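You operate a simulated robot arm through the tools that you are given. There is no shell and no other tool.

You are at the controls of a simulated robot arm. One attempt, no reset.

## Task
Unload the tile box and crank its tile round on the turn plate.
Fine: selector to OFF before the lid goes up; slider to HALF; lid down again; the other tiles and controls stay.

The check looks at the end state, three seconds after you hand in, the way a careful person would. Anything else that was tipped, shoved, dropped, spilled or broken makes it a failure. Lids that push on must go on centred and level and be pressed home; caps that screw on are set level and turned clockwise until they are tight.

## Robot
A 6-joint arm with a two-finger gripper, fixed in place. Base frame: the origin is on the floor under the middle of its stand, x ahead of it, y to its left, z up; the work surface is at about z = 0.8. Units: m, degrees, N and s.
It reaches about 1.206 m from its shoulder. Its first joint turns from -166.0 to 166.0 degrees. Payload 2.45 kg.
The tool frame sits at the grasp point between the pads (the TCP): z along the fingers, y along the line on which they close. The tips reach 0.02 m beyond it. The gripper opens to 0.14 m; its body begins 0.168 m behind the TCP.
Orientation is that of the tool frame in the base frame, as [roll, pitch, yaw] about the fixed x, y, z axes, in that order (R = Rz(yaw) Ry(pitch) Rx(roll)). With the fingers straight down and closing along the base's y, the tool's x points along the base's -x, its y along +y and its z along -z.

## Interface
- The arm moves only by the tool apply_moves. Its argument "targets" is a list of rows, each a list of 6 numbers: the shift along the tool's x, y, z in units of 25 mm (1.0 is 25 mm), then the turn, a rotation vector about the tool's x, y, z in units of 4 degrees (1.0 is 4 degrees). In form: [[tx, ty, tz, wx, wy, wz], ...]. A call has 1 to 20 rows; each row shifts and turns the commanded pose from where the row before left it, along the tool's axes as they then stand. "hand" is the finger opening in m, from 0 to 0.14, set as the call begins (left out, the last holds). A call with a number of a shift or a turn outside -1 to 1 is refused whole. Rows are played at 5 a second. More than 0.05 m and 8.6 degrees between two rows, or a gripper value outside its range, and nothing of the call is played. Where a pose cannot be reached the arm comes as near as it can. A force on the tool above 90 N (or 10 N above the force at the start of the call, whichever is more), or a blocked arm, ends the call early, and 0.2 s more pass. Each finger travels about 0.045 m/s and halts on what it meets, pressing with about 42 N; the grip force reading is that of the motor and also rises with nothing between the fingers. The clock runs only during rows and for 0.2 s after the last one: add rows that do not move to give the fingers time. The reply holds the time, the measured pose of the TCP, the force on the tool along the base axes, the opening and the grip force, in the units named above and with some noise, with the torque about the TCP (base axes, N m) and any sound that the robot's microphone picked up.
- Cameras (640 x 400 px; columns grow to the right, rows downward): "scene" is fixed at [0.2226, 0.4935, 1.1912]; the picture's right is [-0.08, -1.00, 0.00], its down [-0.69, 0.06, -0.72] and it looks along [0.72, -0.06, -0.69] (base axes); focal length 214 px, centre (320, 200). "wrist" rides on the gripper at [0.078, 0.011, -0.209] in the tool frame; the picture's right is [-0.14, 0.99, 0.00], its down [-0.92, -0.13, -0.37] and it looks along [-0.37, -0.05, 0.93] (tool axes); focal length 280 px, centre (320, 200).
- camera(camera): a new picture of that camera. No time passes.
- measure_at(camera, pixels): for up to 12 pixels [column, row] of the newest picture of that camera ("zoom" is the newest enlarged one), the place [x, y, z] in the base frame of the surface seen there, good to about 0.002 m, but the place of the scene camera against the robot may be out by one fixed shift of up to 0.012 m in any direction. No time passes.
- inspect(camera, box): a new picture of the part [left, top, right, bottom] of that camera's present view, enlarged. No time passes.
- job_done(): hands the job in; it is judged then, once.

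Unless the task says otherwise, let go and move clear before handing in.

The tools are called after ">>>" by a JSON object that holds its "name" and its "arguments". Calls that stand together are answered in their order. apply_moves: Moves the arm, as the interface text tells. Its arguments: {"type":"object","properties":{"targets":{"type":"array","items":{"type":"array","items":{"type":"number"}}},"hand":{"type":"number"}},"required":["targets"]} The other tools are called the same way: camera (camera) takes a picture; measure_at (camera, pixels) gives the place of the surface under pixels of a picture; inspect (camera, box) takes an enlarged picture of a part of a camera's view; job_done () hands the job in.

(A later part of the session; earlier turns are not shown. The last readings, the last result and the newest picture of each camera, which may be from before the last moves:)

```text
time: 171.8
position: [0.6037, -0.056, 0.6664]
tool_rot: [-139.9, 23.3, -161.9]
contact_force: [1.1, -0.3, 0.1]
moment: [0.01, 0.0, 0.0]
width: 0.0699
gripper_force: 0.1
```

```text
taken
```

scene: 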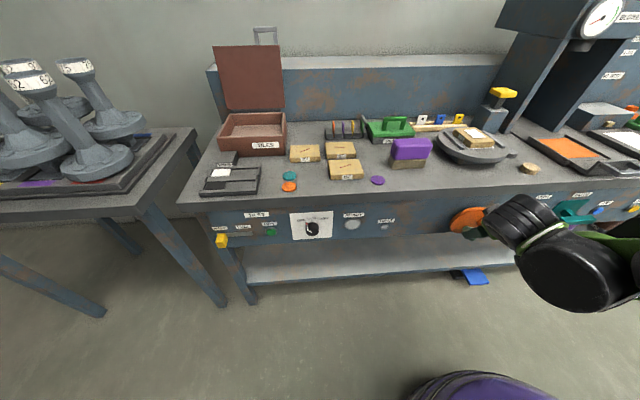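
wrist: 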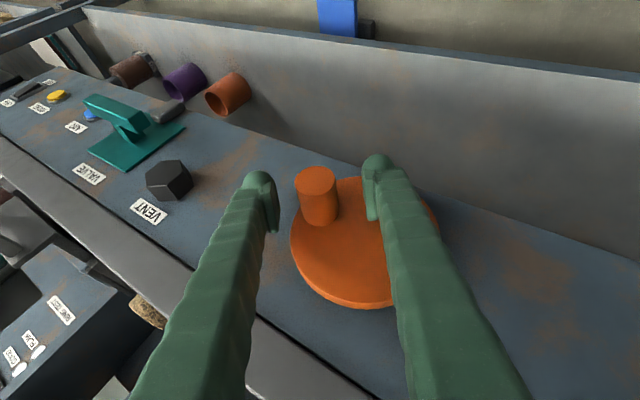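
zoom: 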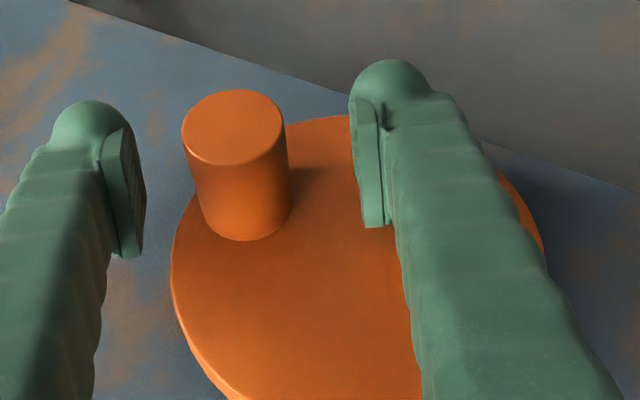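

The rolled pose is reached with the peg between the pads, whose push direction now points down-left along the arc. I will close and crank from 92° to about 130°.

>>> {"name": "apply_moves", "arguments": {"targets": [[0, -0.05, 0, 0, 0, 0], [0, 0, 0, 0, 0, 0], [0, 0, 0, 0, 0, 0], [0, 0, 0, 0, 0, 0], [0, 0, 0, 0, 0, 0]], "hand": 0.0}}

>>> {"name": "apply_moves", "arguments": {"targets": [[0.083, 0.184, 0.15, 0, 0, 0], [0.083, 0.184, 0.15, 0, 0, 0], [0.054, 0.255, 0.098, 0, 0, 0], [0.054, 0.255, 0.098, 0, 0, 0], [0, 0, 0, 0, 0, 0]]}}

>>> {"name": "camera", "arguments": {"camera": "wrist"}}

>>> {"name": "inspect", "arguments": {"camera": "wrist", "box": [240, 130, 460, 290]}}

>>> {"name": "camera", "arguments": {"camera": "scene"}}

>>> {"name": "inspect", "arguments": {"camera": "scene", "box": [445, 120, 505, 160]}}

```text
time: 173.0
position: [0.6044, -0.0591, 0.6674]
tool_rot: [-140.0, 23.2, -161.9]
contact_force: [5.1, -15.4, 20.2]
moment: [-0.32, -0.25, -0.21]
width: 0.0301
gripper_force: 45.1
```

```text
time: 173.5
position: [0.6031, -0.0612, 0.662]
tool_rot: [-139.2, 23.0, -161.9]
contact_force: [-3.7, -46.1, 24.8]
moment: [-0.05, 0.41, 0.56]
width: 0.0284
gripper_force: 44.5
stopped in row 2: the force on the tool passed its limit at 103 N (the readings are from after the stop); the commanded pose is now the measured one
```

```text
taken
```

wrist: 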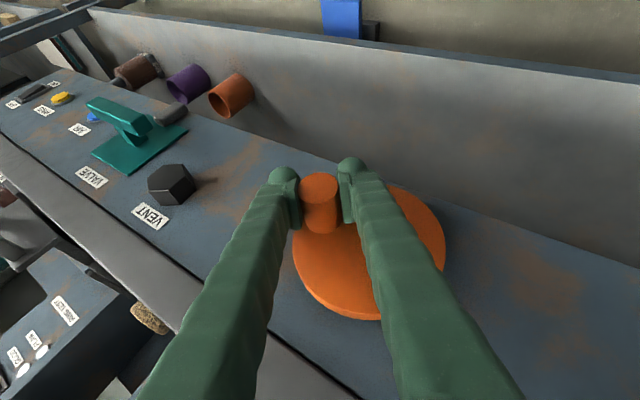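

```text
2.50 times, centred on (350, 210) of wrist
```

zoom: 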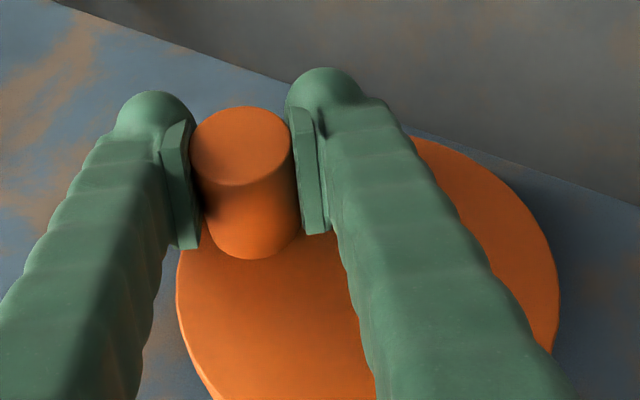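

```text
taken
```

scene: 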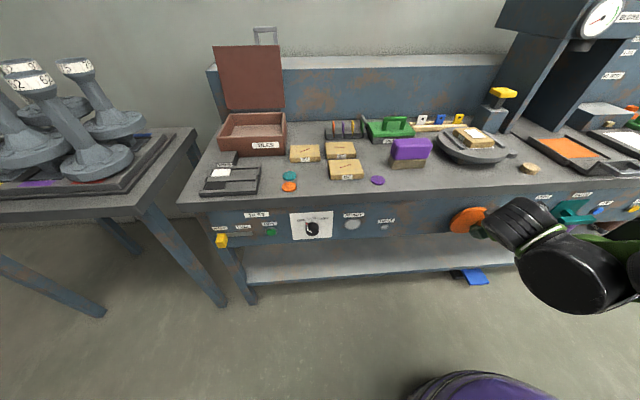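

```text
10.00 times, centred on (475, 140) of scene
```

zoom: 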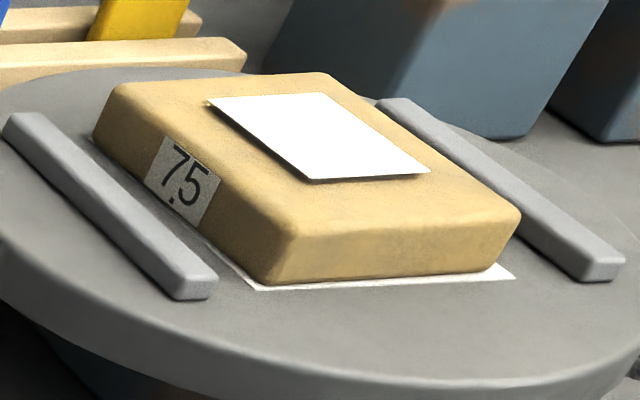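

The plate has not moved at all this time and the force climbed past 100 N: the crank is against its end stop at about 92°, with the plate turned just over half round (≈185°). I will let go of the peg and withdraw.

>>> {"name": "apply_moves", "arguments": {"targets": [[0, 0, 0, 0, 0, 0], [0, 0, 0, 0, 0, 0], [0, 0, 0, 0, 0, 0]], "hand": 0.07}}

>>> {"name": "apply_moves", "arguments": {"targets": [[0, 0, -0.6, 0, 0, 0], [0, 0, -1, 0, 0, 0], [0, 0, -1, 0, 0, 0], [0, 0, -1, 0, 0, 0], [0, 0, -1, 0, 0, 0], [0, 0, 0, 0, 0, 0]]}}

>>> {"name": "camera", "arguments": {"camera": "wrist"}}

>>> {"name": "camera", "arguments": {"camera": "scene"}}

>>> {"name": "inspect", "arguments": {"camera": "scene", "box": [445, 120, 505, 160]}}

>>> {"name": "inspect", "arguments": {"camera": "scene", "box": [430, 190, 510, 250]}}

```text
time: 174.3
position: [0.6045, -0.0593, 0.66]
tool_rot: [-139.5, 23.0, -161.9]
contact_force: [0.7, 0.3, 0.7]
moment: [-0.02, 0.01, -0.02]
width: 0.0702
gripper_force: 0.0
```

```text
time: 175.7
position: [0.549, 0.002, 0.7403]
tool_rot: [-139.5, 23.1, -161.9]
contact_force: [-1.1, -0.8, -0.1]
moment: [-0.02, 0.01, 0.0]
width: 0.0699
gripper_force: 0.1
```

```text
taken
```

wrist: 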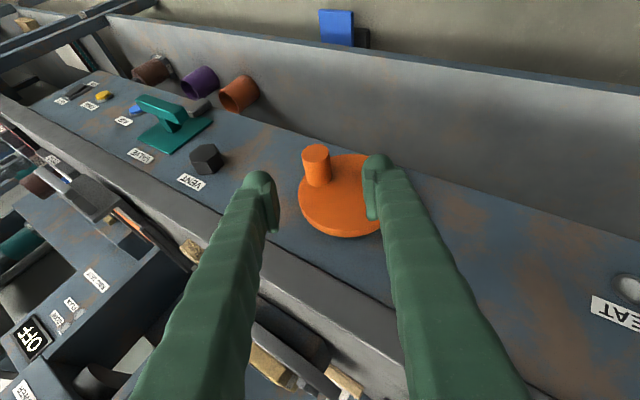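

```text
taken
```

scene: 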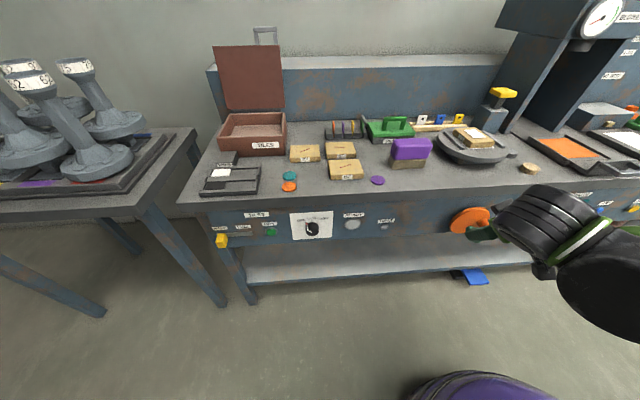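

```text
10.00 times, centred on (475, 140) of scene
```

zoom: 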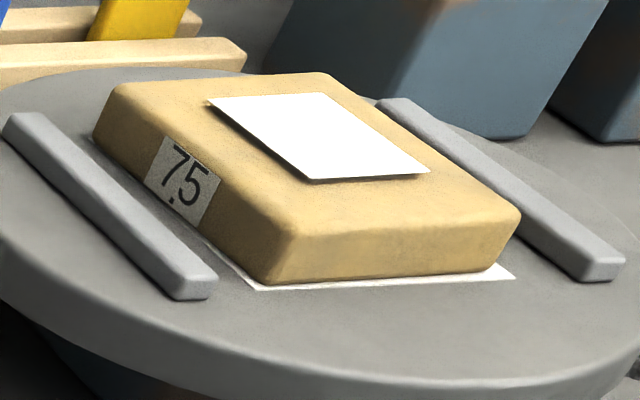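

```text
6.67 times, centred on (470, 220) of scene
```

zoom: 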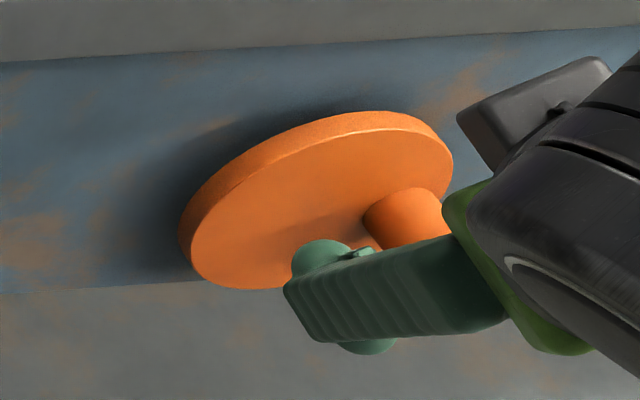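

The plate and tile stay put at the stop after release. Next I will bring the lid down, so I will unroll the tool and rise clear of the bench.

>>> {"name": "apply_moves", "arguments": {"targets": [[0, 0, 0, -0.875, 0, 0.485], [0, 0, 0, -0.875, 0, 0.485], [0, 0, 0, -0.875, 0, 0.485], [0, 0, 0, -0.875, 0, 0.485], [0, 0, 0, -0.875, 0, 0.485], [0, 0, 0, -0.875, 0, 0.485], [0, 0, 0, -0.875, 0, 0.485], [0, 0, 0, -0.875, 0, 0.485], [0, 0, 0, -0.875, 0, 0.485], [0, 0, 0, 0, 0, 0]]}}

>>> {"name": "apply_moves", "arguments": {"targets": [[-0.485, 0, -0.875, 0, 0, 0], [-0.485, 0, -0.875, 0, 0, 0], [-0.485, 0, -0.875, 0, 0, 0], [-0.485, 0, -0.875, 0, 0, 0], [-0.485, 0, -0.875, 0, 0, 0], [-0.485, 0, -0.875, 0, 0, 0], [-0.485, 0, -0.875, 0, 0, 0], [-0.485, 0, -0.875, 0, 0, 0], [-0.485, 0, -0.875, 0, 0, 0], [-0.485, 0, -0.875, 0, 0, 0], [-0.485, 0, -0.875, 0, 0, 0], [-0.485, 0, -0.875, 0, 0, 0], [-0.485, 0, -0.875, 0, 0, 0], [-0.485, 0, -0.875, 0, 0, 0], [0, 0, 0, 0, 0, 0]]}}

>>> {"name": "camera", "arguments": {"camera": "wrist"}}

>>> {"name": "inspect", "arguments": {"camera": "wrist", "box": [230, 100, 400, 260]}}

```text
time: 177.9
position: [0.5481, 0.0019, 0.7417]
tool_rot: [-179.2, 29.4, -179.8]
contact_force: [0.2, -0.2, 0.8]
moment: [0.0, 0.01, -0.02]
width: 0.0697
gripper_force: 0.1
```

```text
time: 181.1
position: [0.5483, 0.0055, 1.0918]
tool_rot: [-179.2, 29.2, -179.8]
contact_force: [0.2, 0.3, -0.4]
moment: [0.0, -0.02, 0.03]
width: 0.07
gripper_force: 0.1
```

```text
taken
```

wrist: 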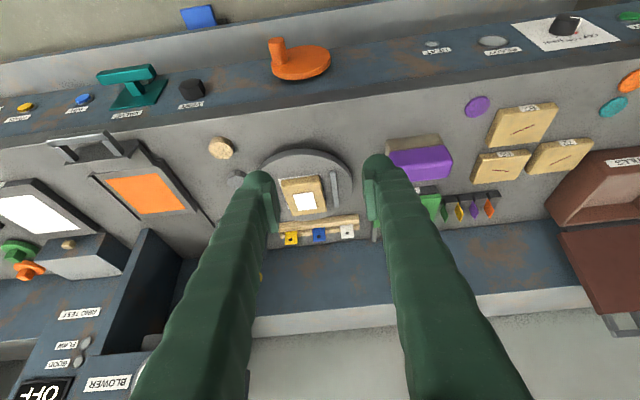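

```text
2.50 times, centred on (315, 180) of wrist
```

zoom: 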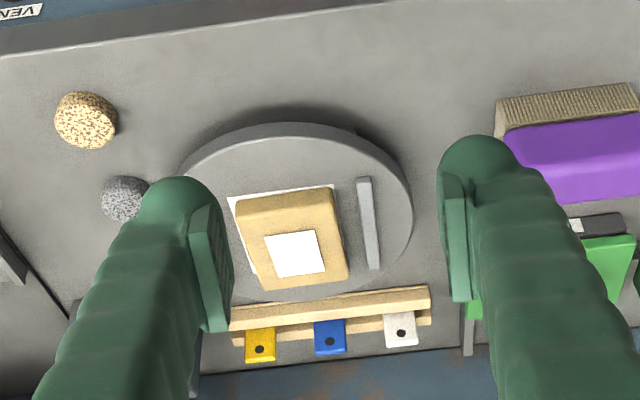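

Seen from above, the pad's white margin has moved from the tile's +y side to its −y side, confirming the plate is turned half round. I will now travel over to the open box.

>>> {"name": "apply_moves", "arguments": {"targets": [[-0.334, 0.952, 0.057, -0.2, 0, 0], [-0.334, 0.952, 0.057, 0, 0, 0], [-0.334, 0.952, 0.057, 0, 0, 0], [-0.334, 0.952, 0.057, 0, 0, 0], [-0.334, 0.952, 0.057, 0, 0, 0], [-0.334, 0.952, 0.057, 0, 0, 0], [-0.334, 0.952, 0.057, 0, 0, 0], [-0.334, 0.952, 0.057, 0, 0, 0], [-0.334, 0.952, 0.057, 0, 0, 0], [-0.334, 0.952, 0.057, 0, 0, 0], [-0.334, 0.952, 0.057, 0, 0, 0], [-0.334, 0.952, 0.057, 0, 0, 0], [-0.334, 0.952, 0.057, 0, 0, 0], [0, 0, 0, 0, 0, 0]], "hand": 0.05}}

>>> {"name": "apply_moves", "arguments": {"targets": [[-0.334, 0.952, 0.057, 0, 0, 0], [-0.334, 0.952, 0.057, 0, 0, 0], [-0.334, 0.952, 0.057, 0, 0, 0], [-0.334, 0.952, 0.057, 0, 0, 0], [-0.334, 0.952, 0.057, 0, 0, 0], [-0.334, 0.952, 0.057, 0, 0, 0], [-0.334, 0.952, 0.057, 0, 0, 0], [-0.334, 0.952, 0.057, 0, 0, 0], [-0.334, 0.952, 0.057, 0, 0, 0], [-0.334, 0.952, 0.057, 0, 0, 0], [-0.334, 0.952, 0.057, 0, 0, 0], [-0.334, 0.952, 0.057, 0, 0, 0], [0, 0, 0, 0, 0, 0]]}}

>>> {"name": "apply_moves", "arguments": {"targets": [[0, 0, 0, 0, -1, 0], [0, 0, 0, 0, -1, 0], [0, 0, 0, 0, -1, 0], [0, 0, 0, 0, -1, 0], [0, 0, 0, 0, -0.45, 0], [0, 0, 0, 0, 0, 0]]}}

```text
time: 184.1
position: [0.6483, 0.3157, 1.1292]
tool_rot: [180.0, 29.3, -179.8]
contact_force: [0.2, 0.2, 0.9]
moment: [-0.02, -0.03, 0.01]
width: 0.0499
gripper_force: 0.1
```

```text
time: 186.9
position: [0.7424, 0.6006, 1.1608]
tool_rot: [180.0, 29.4, -179.8]
contact_force: [0.0, 0.3, 0.6]
moment: [0.0, -0.01, -0.03]
width: 0.0502
gripper_force: 0.1
```

```text
time: 188.3
position: [0.7434, 0.6012, 1.1611]
tool_rot: [-179.9, 47.1, -179.7]
contact_force: [0.9, -0.6, 0.1]
moment: [0.06, 0.01, 0.0]
width: 0.0501
gripper_force: 0.1
```

The tool is at the box side with the right tilt. I will roll it +90° again, as in opening.

>>> {"name": "apply_moves", "arguments": {"targets": [[0, 0, 0, 0, 0, 1], [0, 0, 0, 0, 0, 1], [0, 0, 0, 0, 0, 1], [0, 0, 0, 0, 0, 1], [0, 0, 0, 0, 0, 1], [0, 0, 0, 0, 0, 1], [0, 0, 0, 0, 0, 1], [0, 0, 0, 0, 0, 1], [0, 0, 0, 0, 0, 1], [0, 0, 0, 0, 0, 1], [0, 0, 0, 0, 0, 1], [0, 0, 0, 0, 0, 1], [0, 0, 0, 0, 0, 1], [0, 0, 0, 0, 0, 1], [0, 0, 0, 0, 0, 1], [0, 0, 0, 0, 0, 1], [0, 0, 0, 0, 0, 1], [0, 0, 0, 0, 0, 1], [0, 0, 0, 0, 0, 1], [0, 0, 0, 0, 0, 1]]}}

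>>> {"name": "apply_moves", "arguments": {"targets": [[0, 0, 0, 0, 0, 1], [0, 0, 0, 0, 0, 1], [0, 0, 0, 0, 0, 0.5], [0, 0, 0, 0, 0, 0]]}}

>>> {"name": "camera", "arguments": {"camera": "wrist"}}

>>> {"name": "camera", "arguments": {"camera": "scene"}}

```text
time: 192.5
position: [0.7425, 0.6011, 1.1618]
tool_rot: [133.4, 7.3, 96.9]
contact_force: [0.5, 0.2, -0.1]
moment: [0.03, -0.02, 0.01]
width: 0.05
gripper_force: 0.1
```

```text
time: 193.5
position: [0.7417, 0.6012, 1.1623]
tool_rot: [132.8, -0.1, 90.1]
contact_force: [1.4, 0.4, 0.7]
moment: [0.0, -0.01, 0.01]
width: 0.05
gripper_force: 0.1
```

```text
taken
```

wrist: 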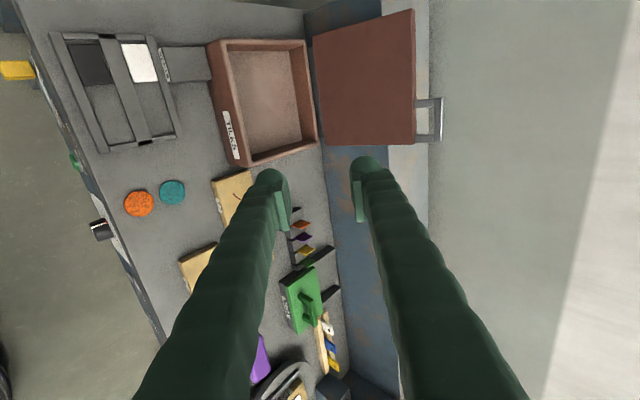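

```text
taken
```

scene: 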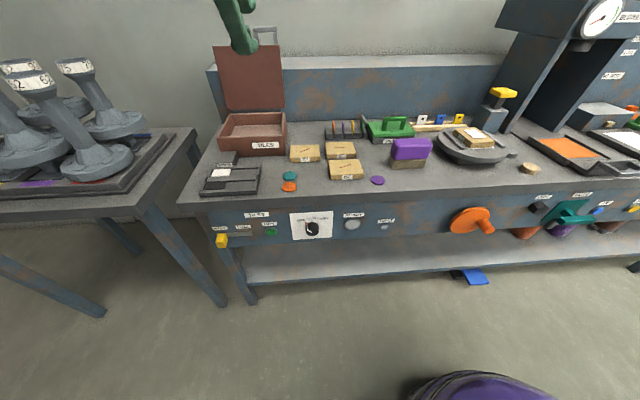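

The lid's handle shows at (432,118). I will measure the bar and legs in this leaned-back position.

>>> {"name": "inspect", "arguments": {"camera": "wrist", "box": [380, 60, 480, 170]}}

>>> {"name": "measure_at", "arguments": {"camera": "wrist", "pixels": [[439, 100], [439, 118], [436, 138], [425, 101], [421, 137], [415, 60], [413, 140], [330, 90], [370, 90], [405, 90], [441, 105], [436, 120]]}}

```text
3.64 times, centred on (430, 115) of wrist
```

zoom: 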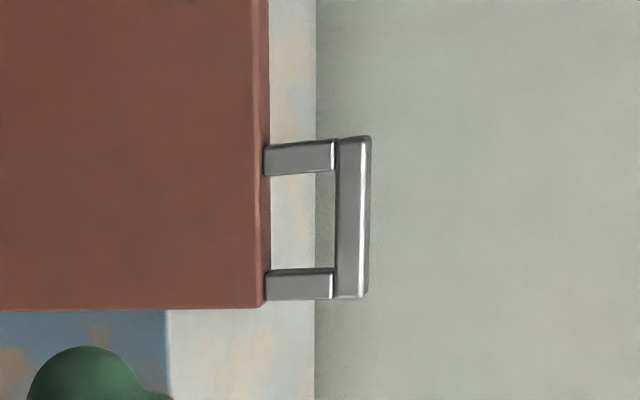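

```text
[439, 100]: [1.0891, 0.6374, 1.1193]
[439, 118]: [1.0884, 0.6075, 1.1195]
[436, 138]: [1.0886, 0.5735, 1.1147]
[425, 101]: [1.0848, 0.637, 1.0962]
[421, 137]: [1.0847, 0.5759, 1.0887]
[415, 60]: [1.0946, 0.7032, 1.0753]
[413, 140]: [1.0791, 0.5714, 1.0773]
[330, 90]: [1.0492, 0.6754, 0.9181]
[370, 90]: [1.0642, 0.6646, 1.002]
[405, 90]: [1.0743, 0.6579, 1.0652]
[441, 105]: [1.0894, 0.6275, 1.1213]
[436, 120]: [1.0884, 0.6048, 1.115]
```

The lid leans back at φ≈100° with the bar centred near (1.097, 0.605, 1.115). I will set the tool 30° below horizontal with the fingers wide (0.12), so that the upper finger can drag the bar forward and the lower one catches the lid.

>>> {"name": "apply_moves", "arguments": {"targets": [[0, 0, 0, -1, 0, 0], [0, 0, 0, -1, 0, 0], [0, 0, 0, -1, 0, 0], [0, 0, 0, -0.22, 0, 0], [0, 0, 0, 0, 0, 0]], "hand": 0.12}}

>>> {"name": "apply_moves", "arguments": {"targets": [[0.018, 0.423, 0.902, 0, 0, 0], [0.018, 0.423, 0.902, 0, 0, 0], [0.018, 0.423, 0.902, 0, 0, 0], [0.018, 0.423, 0.902, 0, 0, 0], [0.018, 0.423, 0.902, 0, 0, 0], [0.018, 0.423, 0.902, 0, 0, 0], [0.018, 0.423, 0.902, 0, 0, 0], [0.018, 0.423, 0.902, 0, 0, 0], [0.018, 0.423, 0.902, 0, 0, 0], [0, 0, 0, 0, 0, 0]]}}

>>> {"name": "camera", "arguments": {"camera": "wrist"}}

>>> {"name": "camera", "arguments": {"camera": "scene"}}

```text
time: 194.7
position: [0.7424, 0.6013, 1.1619]
tool_rot: [120.1, -0.1, 90.3]
contact_force: [-0.6, -0.5, -0.7]
moment: [-0.02, 0.05, 0.01]
width: 0.1201
gripper_force: 0.0
```

```text
time: 196.9
position: [0.9661, 0.6067, 1.1417]
tool_rot: [120.2, 0.0, 90.1]
contact_force: [-0.7, 0.7, 0.0]
moment: [-0.03, 0.01, 0.01]
width: 0.12
gripper_force: 0.0
```

```text
taken
```

wrist: 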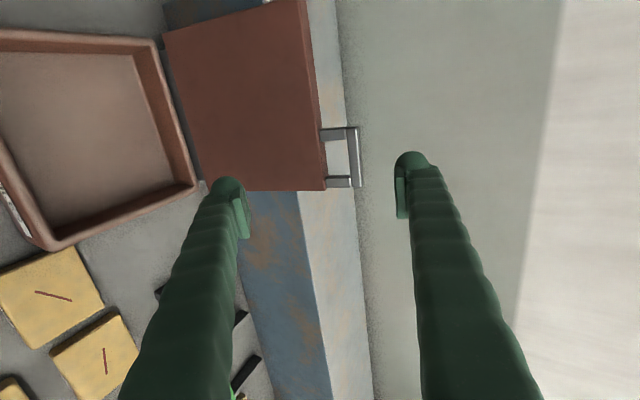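

```text
taken
```

scene: 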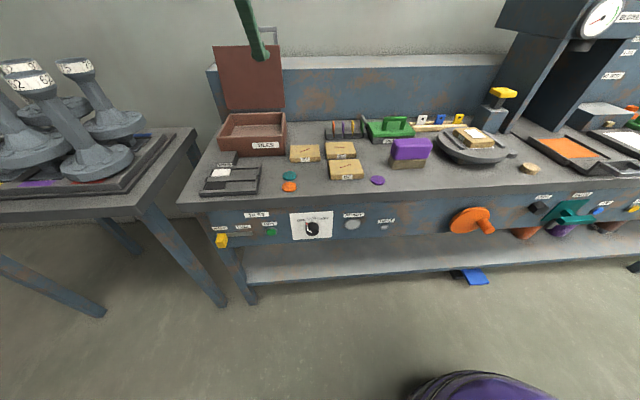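

I will re-measure the handle and lid's inner face from this closer view before going in.

>>> {"name": "measure_at", "arguments": {"camera": "wrist", "pixels": [[353, 130], [354, 157], [353, 183], [358, 157], [335, 135], [338, 182], [325, 160], [318, 160], [290, 100], [250, 100], [200, 100], [310, 100]]}}

>>> {"name": "inspect", "arguments": {"camera": "wrist", "box": [300, 100, 400, 210]}}

>>> {"name": "apply_moves", "arguments": {"targets": [[0, 0, 0, 0, 0, 0]]}}

>>> {"name": "apply_moves", "arguments": {"targets": [[0, 0, 0, 0, 0, 0]]}}

```text
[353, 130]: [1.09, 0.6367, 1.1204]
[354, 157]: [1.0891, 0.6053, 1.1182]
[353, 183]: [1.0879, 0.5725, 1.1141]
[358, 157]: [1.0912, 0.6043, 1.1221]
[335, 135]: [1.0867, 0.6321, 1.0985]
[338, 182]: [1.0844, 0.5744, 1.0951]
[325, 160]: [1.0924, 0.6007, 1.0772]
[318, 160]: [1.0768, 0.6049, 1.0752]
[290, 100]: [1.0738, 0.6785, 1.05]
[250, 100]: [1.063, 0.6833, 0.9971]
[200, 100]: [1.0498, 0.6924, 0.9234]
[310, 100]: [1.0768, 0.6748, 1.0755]
```

```text
3.64 times, centred on (350, 155) of wrist
```

zoom: 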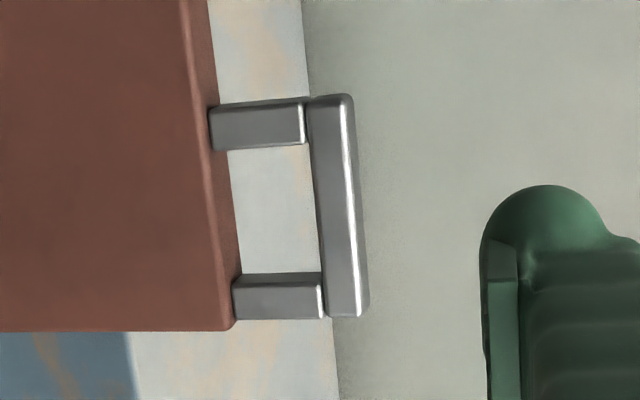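

```text
time: 197.3
position: [0.9645, 0.6062, 1.1417]
tool_rot: [120.1, -0.1, 90.2]
contact_force: [0.8, -0.5, 0.9]
moment: [-0.04, 0.0, 0.05]
width: 0.12
gripper_force: 0.2
```

```text
time: 197.7
position: [0.965, 0.6068, 1.1409]
tool_rot: [120.0, 0.0, 90.2]
contact_force: [-0.9, -0.1, 0.4]
moment: [0.02, 0.01, -0.01]
width: 0.12
gripper_force: 0.2
```

The bar top is at z≈1.1225 and front face at x≈1.089. I will advance 12 cm along the tool's axis, upper finger over the bar, lower finger short of the lid's inner face.

>>> {"name": "apply_moves", "arguments": {"targets": [[-0.01, 0.01, 0.797, 0, 0, 0], [-0.01, 0.01, 0.797, 0, 0, 0], [-0.01, 0.01, 0.797, 0, 0, 0], [-0.01, 0.01, 0.797, 0, 0, 0], [0, 0, 0, 0, 0, 0]]}}

>>> {"name": "camera", "arguments": {"camera": "wrist"}}

>>> {"name": "inspect", "arguments": {"camera": "wrist", "box": [220, 110, 440, 240]}}

```text
time: 198.9
position: [1.0339, 0.6056, 1.102]
tool_rot: [120.0, -0.1, 90.2]
contact_force: [-0.1, -0.1, -1.0]
moment: [-0.04, 0.0, 0.01]
width: 0.12
gripper_force: 0.1
```

```text
taken
```

wrist: 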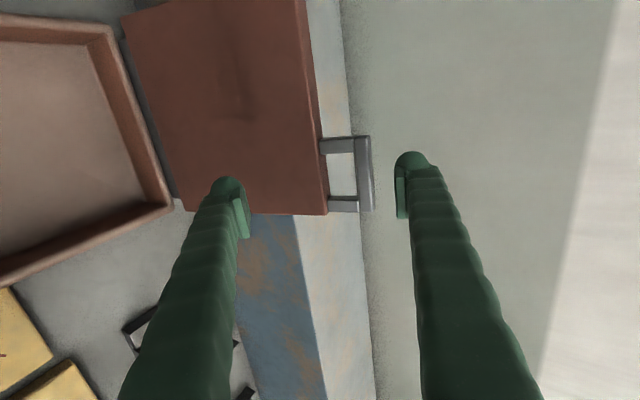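

```text
2.91 times, centred on (330, 175) of wrist
```

zoom: 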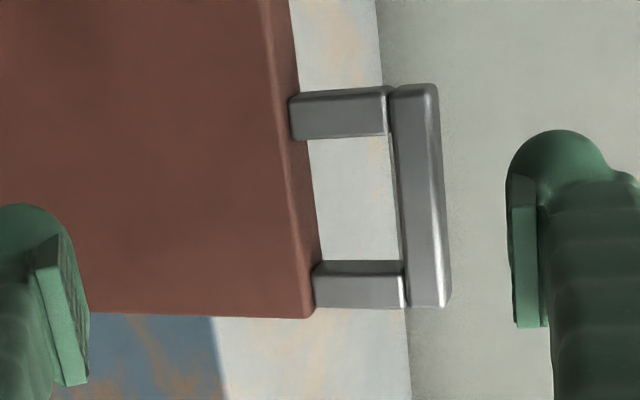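

All clear so far with the bar well below the upper finger. I will go the remaining 4 cm.

>>> {"name": "apply_moves", "arguments": {"targets": [[-0.01, 0.01, 0.7, 0, 0, 0], [-0.01, 0.01, 0.7, 0, 0, 0], [0, 0, 0, 0, 0, 0]]}}

>>> {"name": "camera", "arguments": {"camera": "wrist"}}

>>> {"name": "inspect", "arguments": {"camera": "wrist", "box": [220, 130, 440, 260]}}

>>> {"name": "inspect", "arguments": {"camera": "scene", "box": [200, 0, 320, 120]}}

```text
time: 199.7
position: [1.065, 0.6056, 1.0848]
tool_rot: [120.0, 0.1, 90.2]
contact_force: [0.3, 0.0, -0.5]
moment: [0.0, -0.02, 0.0]
width: 0.12
gripper_force: 0.0
```

```text
taken
```

wrist: 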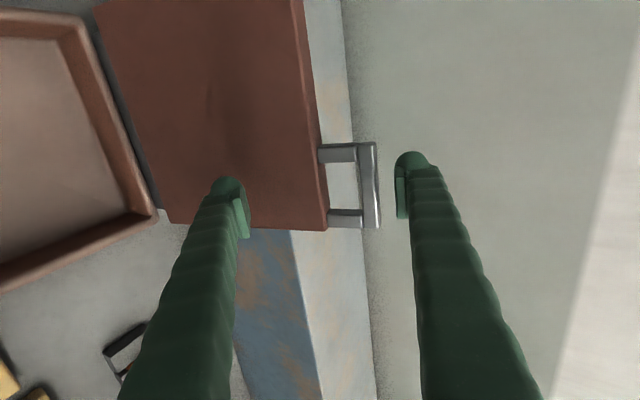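

```text
2.91 times, centred on (330, 195) of wrist
```

zoom: 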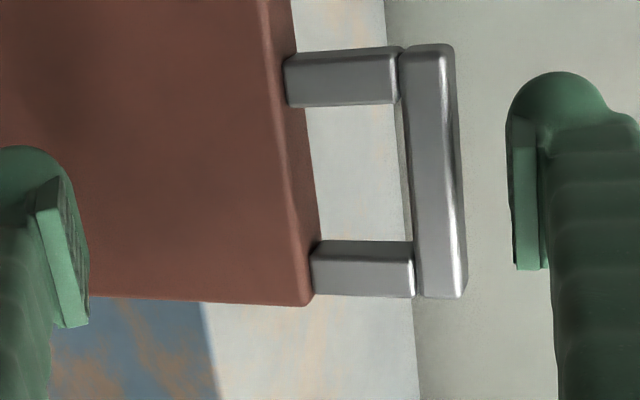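

```text
3.33 times, centred on (260, 60) of scene
```

zoom: 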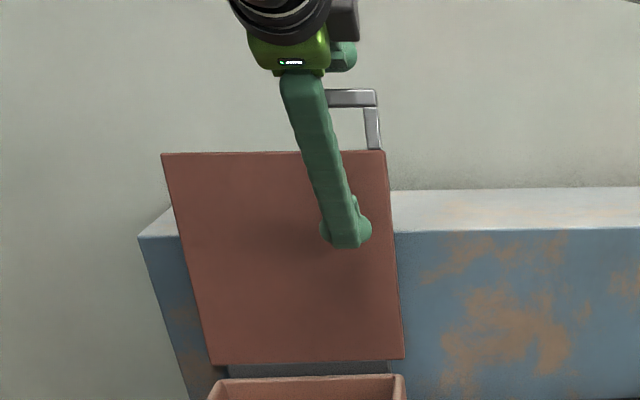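

The upper pad is about 11 mm above the bar top and the tip is past its middle. I will advance 5 mm more and bring the upper pad down toward the bar in small steps.

>>> {"name": "apply_moves", "arguments": {"targets": [[0, 0, 0.22, 0, 0, 0], [0, -0.16, 0, 0, 0, 0], [0, -0.16, 0, 0, 0, 0], [0, 0, 0, 0, 0, 0]]}}

>>> {"name": "apply_moves", "arguments": {"targets": [[0, -0.06, 0, 0, 0, 0], [0, 0, 0, 0, 0, 0]]}}

>>> {"name": "inspect", "arguments": {"camera": "wrist", "box": [220, 130, 440, 260]}}

```text
time: 200.7
position: [1.0665, 0.604, 1.0756]
tool_rot: [120.1, 0.1, 90.3]
contact_force: [-1.0, -0.1, 0.5]
moment: [-0.01, -0.02, 0.02]
width: 0.12
gripper_force: 0.0
```

```text
time: 201.3
position: [1.0659, 0.6062, 1.0754]
tool_rot: [120.1, 0.0, 90.2]
contact_force: [0.2, 0.7, -0.8]
moment: [-0.02, 0.02, 0.0]
width: 0.12
gripper_force: 0.2
```

```text
2.91 times, centred on (330, 195) of wrist
```

zoom: 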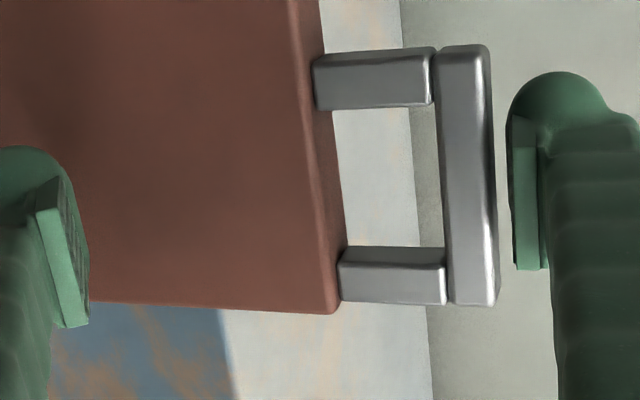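

The pad is now some 3–4 mm off the bar. I will lower by another few millimetres in single steps until it touches.

>>> {"name": "apply_moves", "arguments": {"targets": [[0, -0.08, 0, 0, 0, 0], [0, 0, 0, 0, 0, 0]]}}

>>> {"name": "apply_moves", "arguments": {"targets": [[0, -0.06, 0, 0, 0, 0], [0, 0, 0, 0, 0, 0]]}}

>>> {"name": "camera", "arguments": {"camera": "wrist"}}

>>> {"name": "inspect", "arguments": {"camera": "wrist", "box": [220, 130, 440, 260]}}

```text
time: 201.9
position: [1.0654, 0.6046, 1.0736]
tool_rot: [120.1, 0.0, 90.1]
contact_force: [-0.1, -0.2, -0.3]
moment: [0.0, 0.02, 0.01]
width: 0.1198
gripper_force: 0.0
```

```text
time: 202.5
position: [1.0638, 0.6039, 1.0716]
tool_rot: [120.1, 0.0, 90.2]
contact_force: [0.8, 1.3, 2.0]
moment: [-0.01, -0.03, 0.01]
width: 0.1219
gripper_force: 1.6
```

```text
taken
```

wrist: 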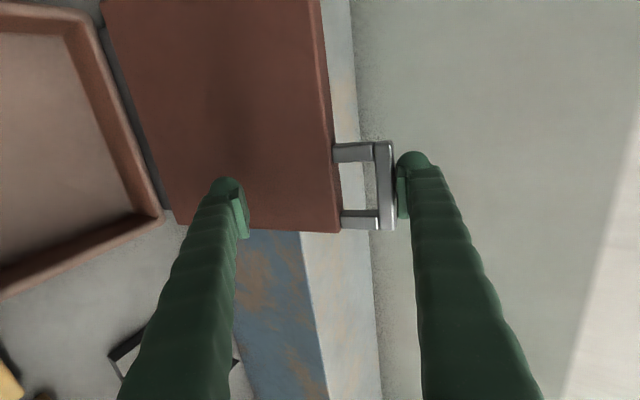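

```text
2.91 times, centred on (330, 195) of wrist
```

zoom: 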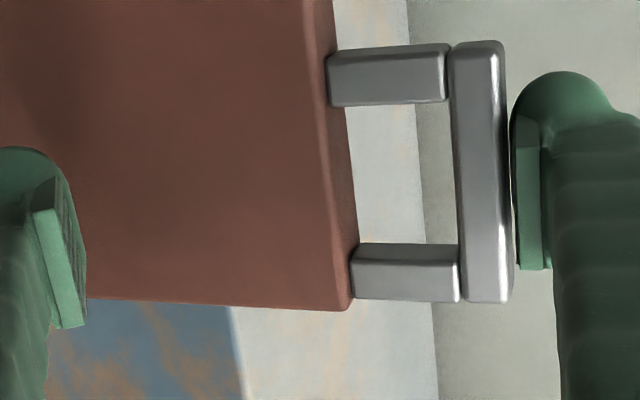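

The upper pad now bears lightly on the bar (2 N). I will press a touch more and draw the bar forward along its arc by about 8°.

>>> {"name": "apply_moves", "arguments": {"targets": [[0, -0.08, 0, 0, 0, 0], [0, -0.098, -0.234, 0, 0, 0], [0, -0.098, -0.234, 0, 0, 0], [0, 0, 0, 0, 0, 0]]}}

>>> {"name": "camera", "arguments": {"camera": "wrist"}}

>>> {"name": "inspect", "arguments": {"camera": "wrist", "box": [220, 130, 440, 260]}}

>>> {"name": "measure_at", "arguments": {"camera": "wrist", "pixels": [[300, 100], [260, 100], [200, 100], [380, 180], [388, 180]]}}

```text
time: 203.5
position: [1.0505, 0.6046, 1.0716]
tool_rot: [120.0, 0.0, 90.4]
contact_force: [1.7, 3.3, 10.0]
moment: [-0.18, -0.26, 0.13]
width: 0.1269
gripper_force: 5.4
```

```text
taken
```

wrist: 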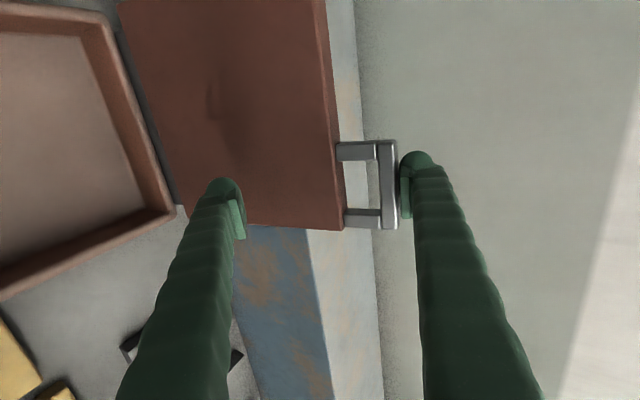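

```text
2.91 times, centred on (330, 195) of wrist
```

zoom: 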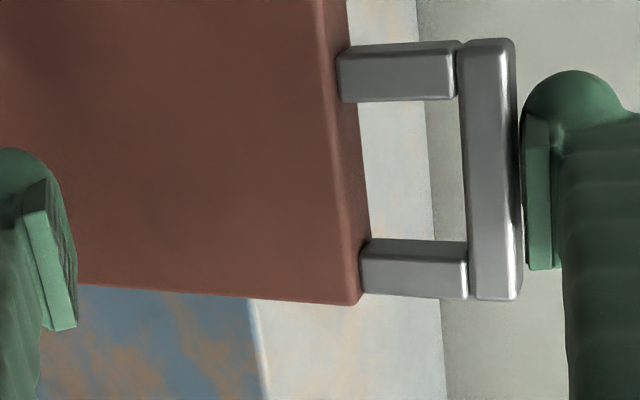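

```text
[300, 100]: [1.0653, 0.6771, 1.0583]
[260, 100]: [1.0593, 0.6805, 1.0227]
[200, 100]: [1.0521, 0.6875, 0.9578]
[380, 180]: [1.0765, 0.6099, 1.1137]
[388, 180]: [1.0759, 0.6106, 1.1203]
```

The lid is following: its lean has gone from about 11° to 7°. I will keep drawing it forward.

>>> {"name": "apply_moves", "arguments": {"targets": [[0, -0.085, -0.224, 0, 0, 0], [0, -0.085, -0.224, 0, 0, 0], [0, -0.085, -0.224, 0, 0, 0], [0, 0, 0, 0, 0, 0]]}}

>>> {"name": "camera", "arguments": {"camera": "wrist"}}

>>> {"name": "inspect", "arguments": {"camera": "wrist", "box": [220, 130, 440, 260]}}

>>> {"name": "measure_at", "arguments": {"camera": "wrist", "pixels": [[300, 100], [260, 100], [200, 100], [380, 180], [388, 180]]}}

```text
time: 204.5
position: [1.0341, 0.6055, 1.0736]
tool_rot: [120.0, -0.1, 90.2]
contact_force: [0.9, 3.0, 9.5]
moment: [-0.15, -0.31, 0.15]
width: 0.1264
gripper_force: 4.7
```

```text
taken
```

wrist: 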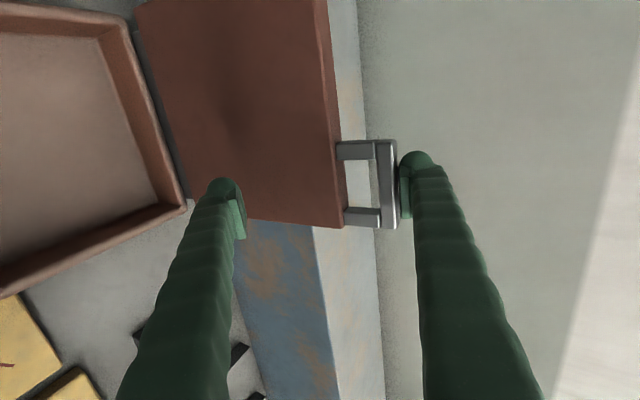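

```text
2.91 times, centred on (330, 195) of wrist
```

zoom: 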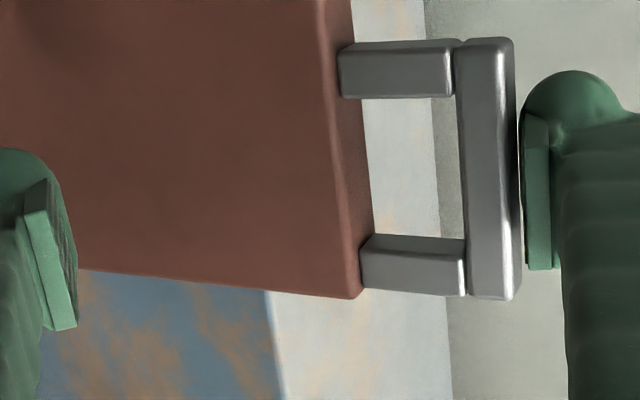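

```text
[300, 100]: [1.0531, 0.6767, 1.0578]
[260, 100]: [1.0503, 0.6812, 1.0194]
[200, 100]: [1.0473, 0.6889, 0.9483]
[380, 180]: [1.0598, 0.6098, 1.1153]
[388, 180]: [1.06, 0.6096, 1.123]
```

The lid is now only about 3° past the vertical. I will narrow the fingers to 0.08 while raising the tool to match, so the lower finger waits close behind for the lid to tip forward.

>>> {"name": "apply_moves", "arguments": {"targets": [[0, 0.3, 0, 0, 0, 0], [0, 0.3, 0, 0, 0, 0], [0, 0.12, 0, 0, 0, 0], [0, 0, 0, 0, 0, 0]], "hand": 0.08}}

>>> {"name": "camera", "arguments": {"camera": "wrist"}}

>>> {"name": "inspect", "arguments": {"camera": "wrist", "box": [220, 130, 440, 260]}}

>>> {"name": "measure_at", "arguments": {"camera": "wrist", "pixels": [[260, 100], [230, 100], [200, 100], [340, 180], [350, 180]]}}

```text
time: 205.5
position: [1.0418, 0.6036, 1.0917]
tool_rot: [120.1, 0.0, 90.2]
contact_force: [2.2, 2.9, 16.6]
moment: [-0.07, -0.44, 0.04]
width: 0.0906
gripper_force: 7.6
```

```text
taken
```

wrist: 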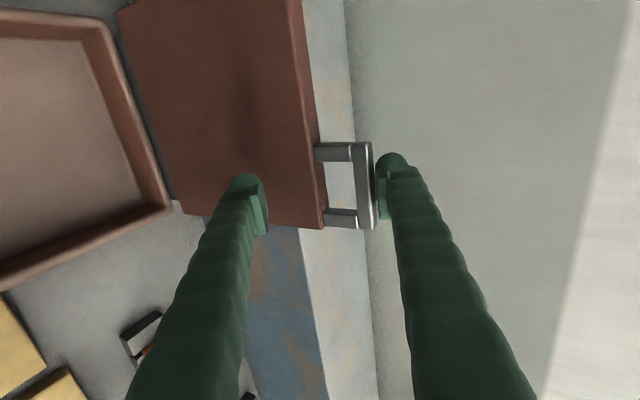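

```text
2.91 times, centred on (330, 195) of wrist
```

zoom: 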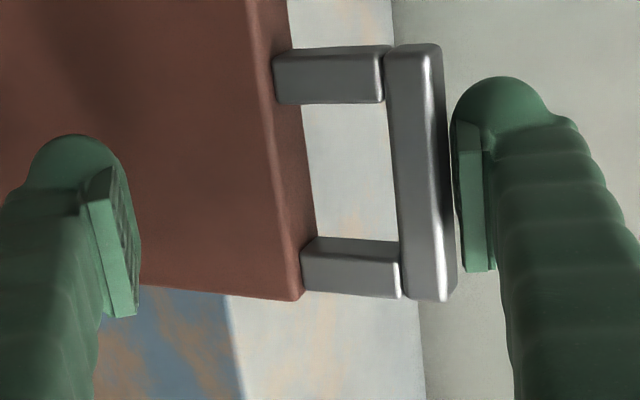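

```text
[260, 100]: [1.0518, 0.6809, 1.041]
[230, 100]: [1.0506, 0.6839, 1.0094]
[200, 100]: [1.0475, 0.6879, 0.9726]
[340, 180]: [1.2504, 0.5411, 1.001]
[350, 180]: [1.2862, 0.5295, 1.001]
```

The lid holds at about 93° with the lower finger now close to its inner face. I will draw on over the vertical.

>>> {"name": "apply_moves", "arguments": {"targets": [[0, -0.1, -0.214, 0, 0, 0], [0, -0.1, -0.214, 0, 0, 0], [0, -0.1, -0.214, 0, 0, 0], [0, 0, 0, 0, 0, 0]]}}

>>> {"name": "camera", "arguments": {"camera": "wrist"}}

>>> {"name": "inspect", "arguments": {"camera": "wrist", "box": [220, 130, 440, 260]}}

>>> {"name": "measure_at", "arguments": {"camera": "wrist", "pixels": [[260, 100], [230, 100], [200, 100], [365, 180]]}}

```text
time: 206.5
position: [1.024, 0.6048, 1.0917]
tool_rot: [120.0, 0.0, 90.3]
contact_force: [1.0, -5.1, 16.1]
moment: [0.19, -0.48, -0.18]
width: 0.0902
gripper_force: 7.7
```

```text
taken
```

wrist: 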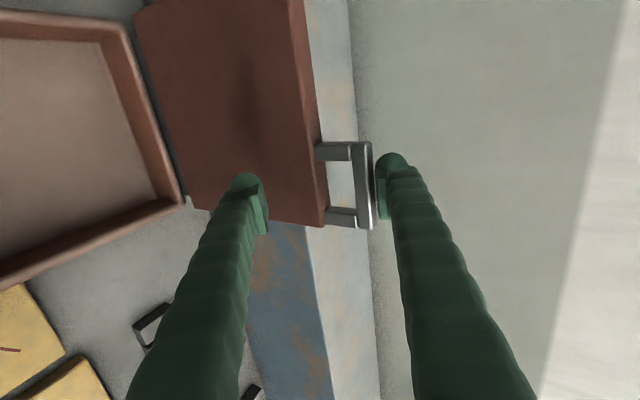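

```text
2.91 times, centred on (330, 195) of wrist
```

zoom: 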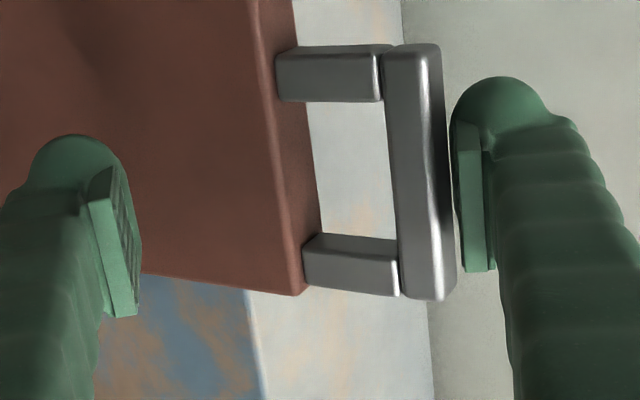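

```text
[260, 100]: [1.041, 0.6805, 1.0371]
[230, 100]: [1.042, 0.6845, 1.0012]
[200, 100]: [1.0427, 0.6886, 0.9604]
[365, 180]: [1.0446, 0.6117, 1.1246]
```

The lid is at about 89°. I will draw a bit further so it tips forward onto the lower finger.

>>> {"name": "apply_moves", "arguments": {"targets": [[0, -0.1, -0.214, 0, 0, 0], [0, -0.1, -0.214, 0, 0, 0], [0, -0.1, -0.214, 0, 0, 0], [0, 0, 0, 0, 0, 0]]}}

>>> {"name": "camera", "arguments": {"camera": "wrist"}}

>>> {"name": "inspect", "arguments": {"camera": "wrist", "box": [220, 130, 440, 260]}}

>>> {"name": "measure_at", "arguments": {"camera": "wrist", "pixels": [[260, 100], [230, 100], [200, 100], [365, 180]]}}

```text
time: 207.5
position: [1.0057, 0.6059, 1.0951]
tool_rot: [120.0, 0.0, 90.1]
contact_force: [-0.2, -3.0, 10.2]
moment: [0.08, -0.31, -0.15]
width: 0.0859
gripper_force: 4.7
```

```text
taken
```

wrist: 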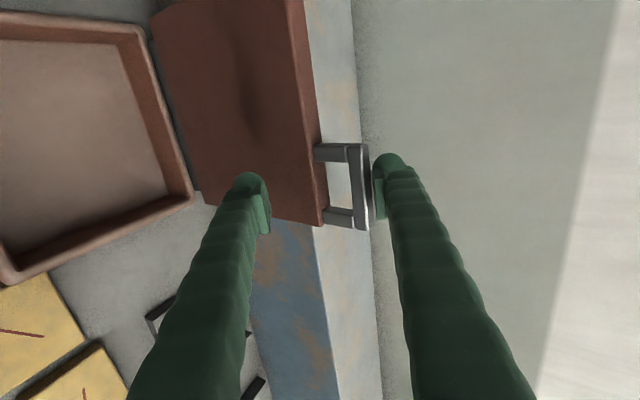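

```text
2.91 times, centred on (330, 195) of wrist
```

zoom: 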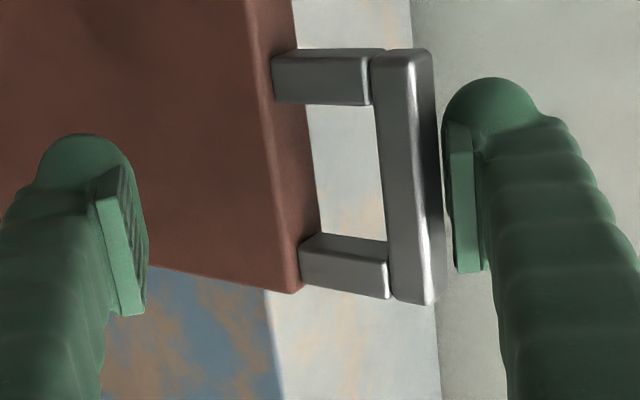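

```text
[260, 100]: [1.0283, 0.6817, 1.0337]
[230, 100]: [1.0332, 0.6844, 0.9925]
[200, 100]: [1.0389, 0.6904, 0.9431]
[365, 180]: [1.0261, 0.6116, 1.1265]
```

The lid is now at 83°, past its tipping point, held by the upper pad. I will narrow the cage to 0.062 while raising slightly, so the lower finger takes the lid with hardly any swing.

>>> {"name": "apply_moves", "arguments": {"targets": [[0, 0.2, 0, 0, 0, 0], [0, 0.16, 0, 0, 0, 0], [0, 0, 0, 0, 0, 0]], "hand": 0.062}}

>>> {"name": "camera", "arguments": {"camera": "wrist"}}

>>> {"name": "inspect", "arguments": {"camera": "wrist", "box": [220, 130, 440, 260]}}

>>> {"name": "measure_at", "arguments": {"camera": "wrist", "pixels": [[240, 100], [220, 100], [190, 100], [350, 180]]}}

```text
time: 208.3
position: [1.0108, 0.6057, 1.1024]
tool_rot: [120.1, 0.0, 90.3]
contact_force: [-0.8, 0.1, 11.8]
moment: [-0.02, -0.39, -0.04]
width: 0.0691
gripper_force: 5.3
```

```text
taken
```

wrist: 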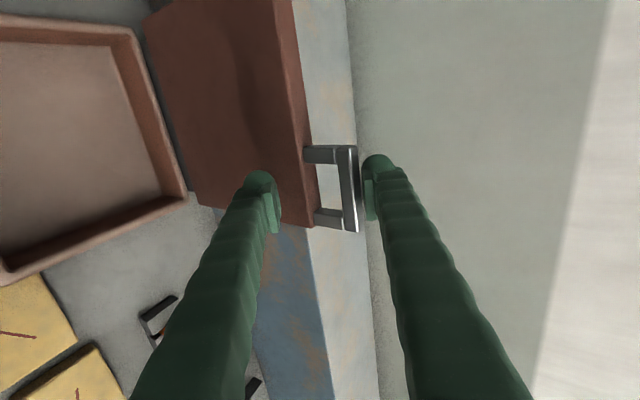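

```text
2.91 times, centred on (330, 195) of wrist
```

zoom: 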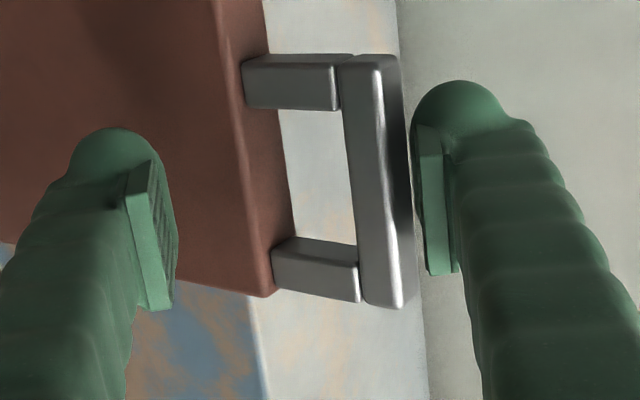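

```text
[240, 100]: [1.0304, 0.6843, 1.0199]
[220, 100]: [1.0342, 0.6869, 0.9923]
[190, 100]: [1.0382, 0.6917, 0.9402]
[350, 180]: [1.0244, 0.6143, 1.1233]
```

The lid stands at about 84°, still held by the upper pad's friction. I will raise the tool a little so it settles onto the lower finger.

>>> {"name": "apply_moves", "arguments": {"targets": [[0, 0.1, 0, 0, 0, 0], [0, 0.1, 0, 0, 0, 0], [0, 0.1, 0, 0, 0, 0], [0, 0, 0, 0, 0, 0], [0, 0, 0, 0, 0, 0]]}}

>>> {"name": "camera", "arguments": {"camera": "wrist"}}

>>> {"name": "inspect", "arguments": {"camera": "wrist", "box": [220, 130, 440, 260]}}

>>> {"name": "measure_at", "arguments": {"camera": "wrist", "pixels": [[240, 100], [220, 100], [190, 100], [350, 180]]}}

```text
time: 209.5
position: [1.0146, 0.607, 1.1077]
tool_rot: [120.1, -0.1, 90.2]
contact_force: [0.1, -0.9, -0.8]
moment: [0.02, -0.02, 0.04]
width: 0.0621
gripper_force: 0.0
```

```text
taken
```

wrist: 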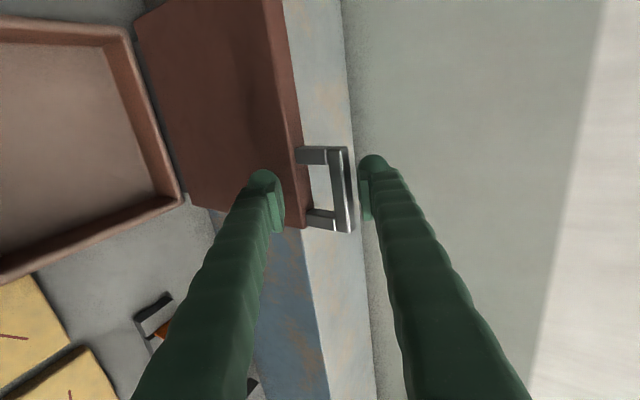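

```text
2.91 times, centred on (330, 195) of wrist
```

zoom: 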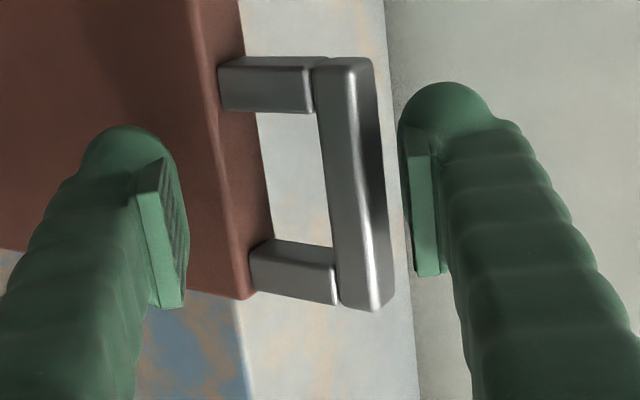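

```text
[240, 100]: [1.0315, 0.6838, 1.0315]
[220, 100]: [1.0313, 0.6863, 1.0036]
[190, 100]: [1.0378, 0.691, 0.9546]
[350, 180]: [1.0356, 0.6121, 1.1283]
```

The upper pad is free and the lid stands at about 85°, held by slight hinge friction. I will bring the lower fingertip up to its inner face at about 80°, then let it down in steps.

>>> {"name": "apply_moves", "arguments": {"targets": [[0, -0.169, 0.112, 0, 0, 0], [0, -0.169, 0.111, 0, 0, 0], [0, 0, 0, 0, 0, 0]]}}

>>> {"name": "camera", "arguments": {"camera": "wrist"}}

>>> {"name": "inspect", "arguments": {"camera": "wrist", "box": [220, 130, 440, 260]}}

>>> {"name": "measure_at", "arguments": {"camera": "wrist", "pixels": [[250, 100], [220, 100], [190, 100], [350, 180]]}}

```text
time: 210.3
position: [1.0163, 0.6066, 1.0985]
tool_rot: [120.1, 0.0, 90.3]
contact_force: [0.8, -0.7, 0.8]
moment: [-0.01, -0.02, -0.02]
width: 0.062
gripper_force: 0.8
```

```text
taken
```

wrist: 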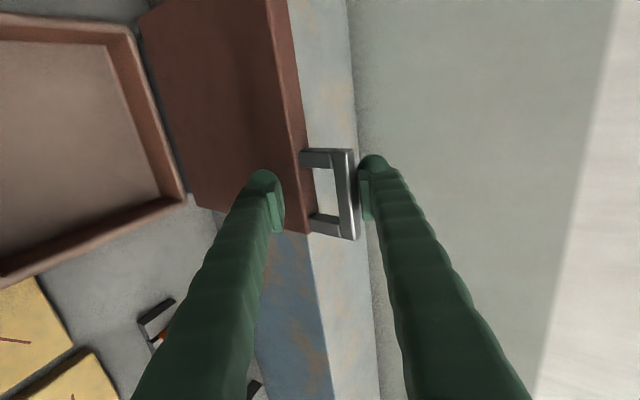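

```text
2.91 times, centred on (330, 195) of wrist
```

zoom: 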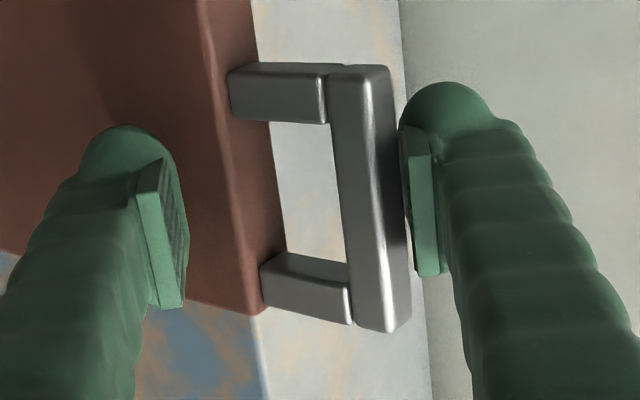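

```text
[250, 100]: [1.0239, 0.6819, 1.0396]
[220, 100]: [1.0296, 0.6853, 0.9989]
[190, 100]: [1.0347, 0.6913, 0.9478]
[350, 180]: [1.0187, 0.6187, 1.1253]
```

The lid is at 83° with almost no force. I will lower along the planned path to about 60°.

>>> {"name": "apply_moves", "arguments": {"targets": [[0, -0.246, -0.199, 0, 0, 0], [0, -0.246, -0.199, 0, 0, 0], [0, -0.246, -0.198, 0, 0, 0], [0, -0.247, -0.198, 0, 0, 0], [0, 0, 0, 0, 0, 0]]}}

>>> {"name": "camera", "arguments": {"camera": "wrist"}}

>>> {"name": "inspect", "arguments": {"camera": "wrist", "box": [220, 130, 440, 260]}}

>>> {"name": "measure_at", "arguments": {"camera": "wrist", "pixels": [[250, 100], [220, 100], [190, 100], [350, 190]]}}

```text
time: 211.5
position: [0.9864, 0.6057, 1.0876]
tool_rot: [120.1, 0.1, 90.3]
contact_force: [-0.4, 0.0, -0.2]
moment: [0.02, 0.03, 0.01]
width: 0.0623
gripper_force: 0.0
```

```text
taken
```

wrist: 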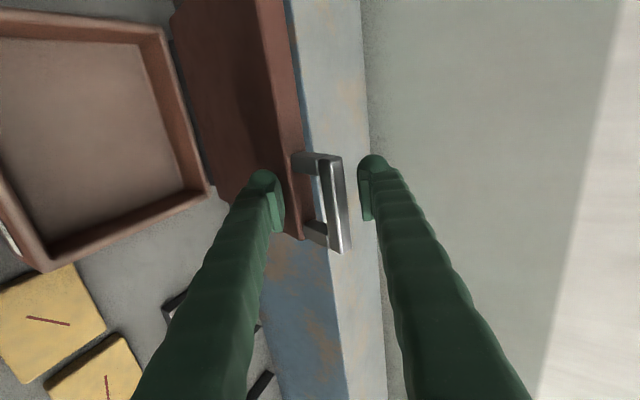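

```text
2.91 times, centred on (330, 195) of wrist
```

zoom: 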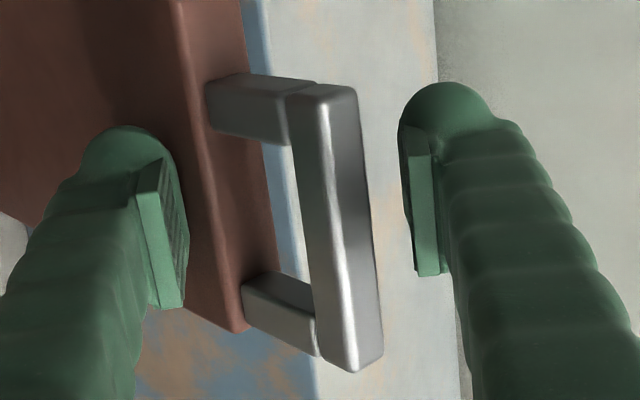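

```text
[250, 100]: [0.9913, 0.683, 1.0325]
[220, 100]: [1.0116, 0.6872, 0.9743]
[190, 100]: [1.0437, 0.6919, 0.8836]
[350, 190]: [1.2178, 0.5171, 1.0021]
```

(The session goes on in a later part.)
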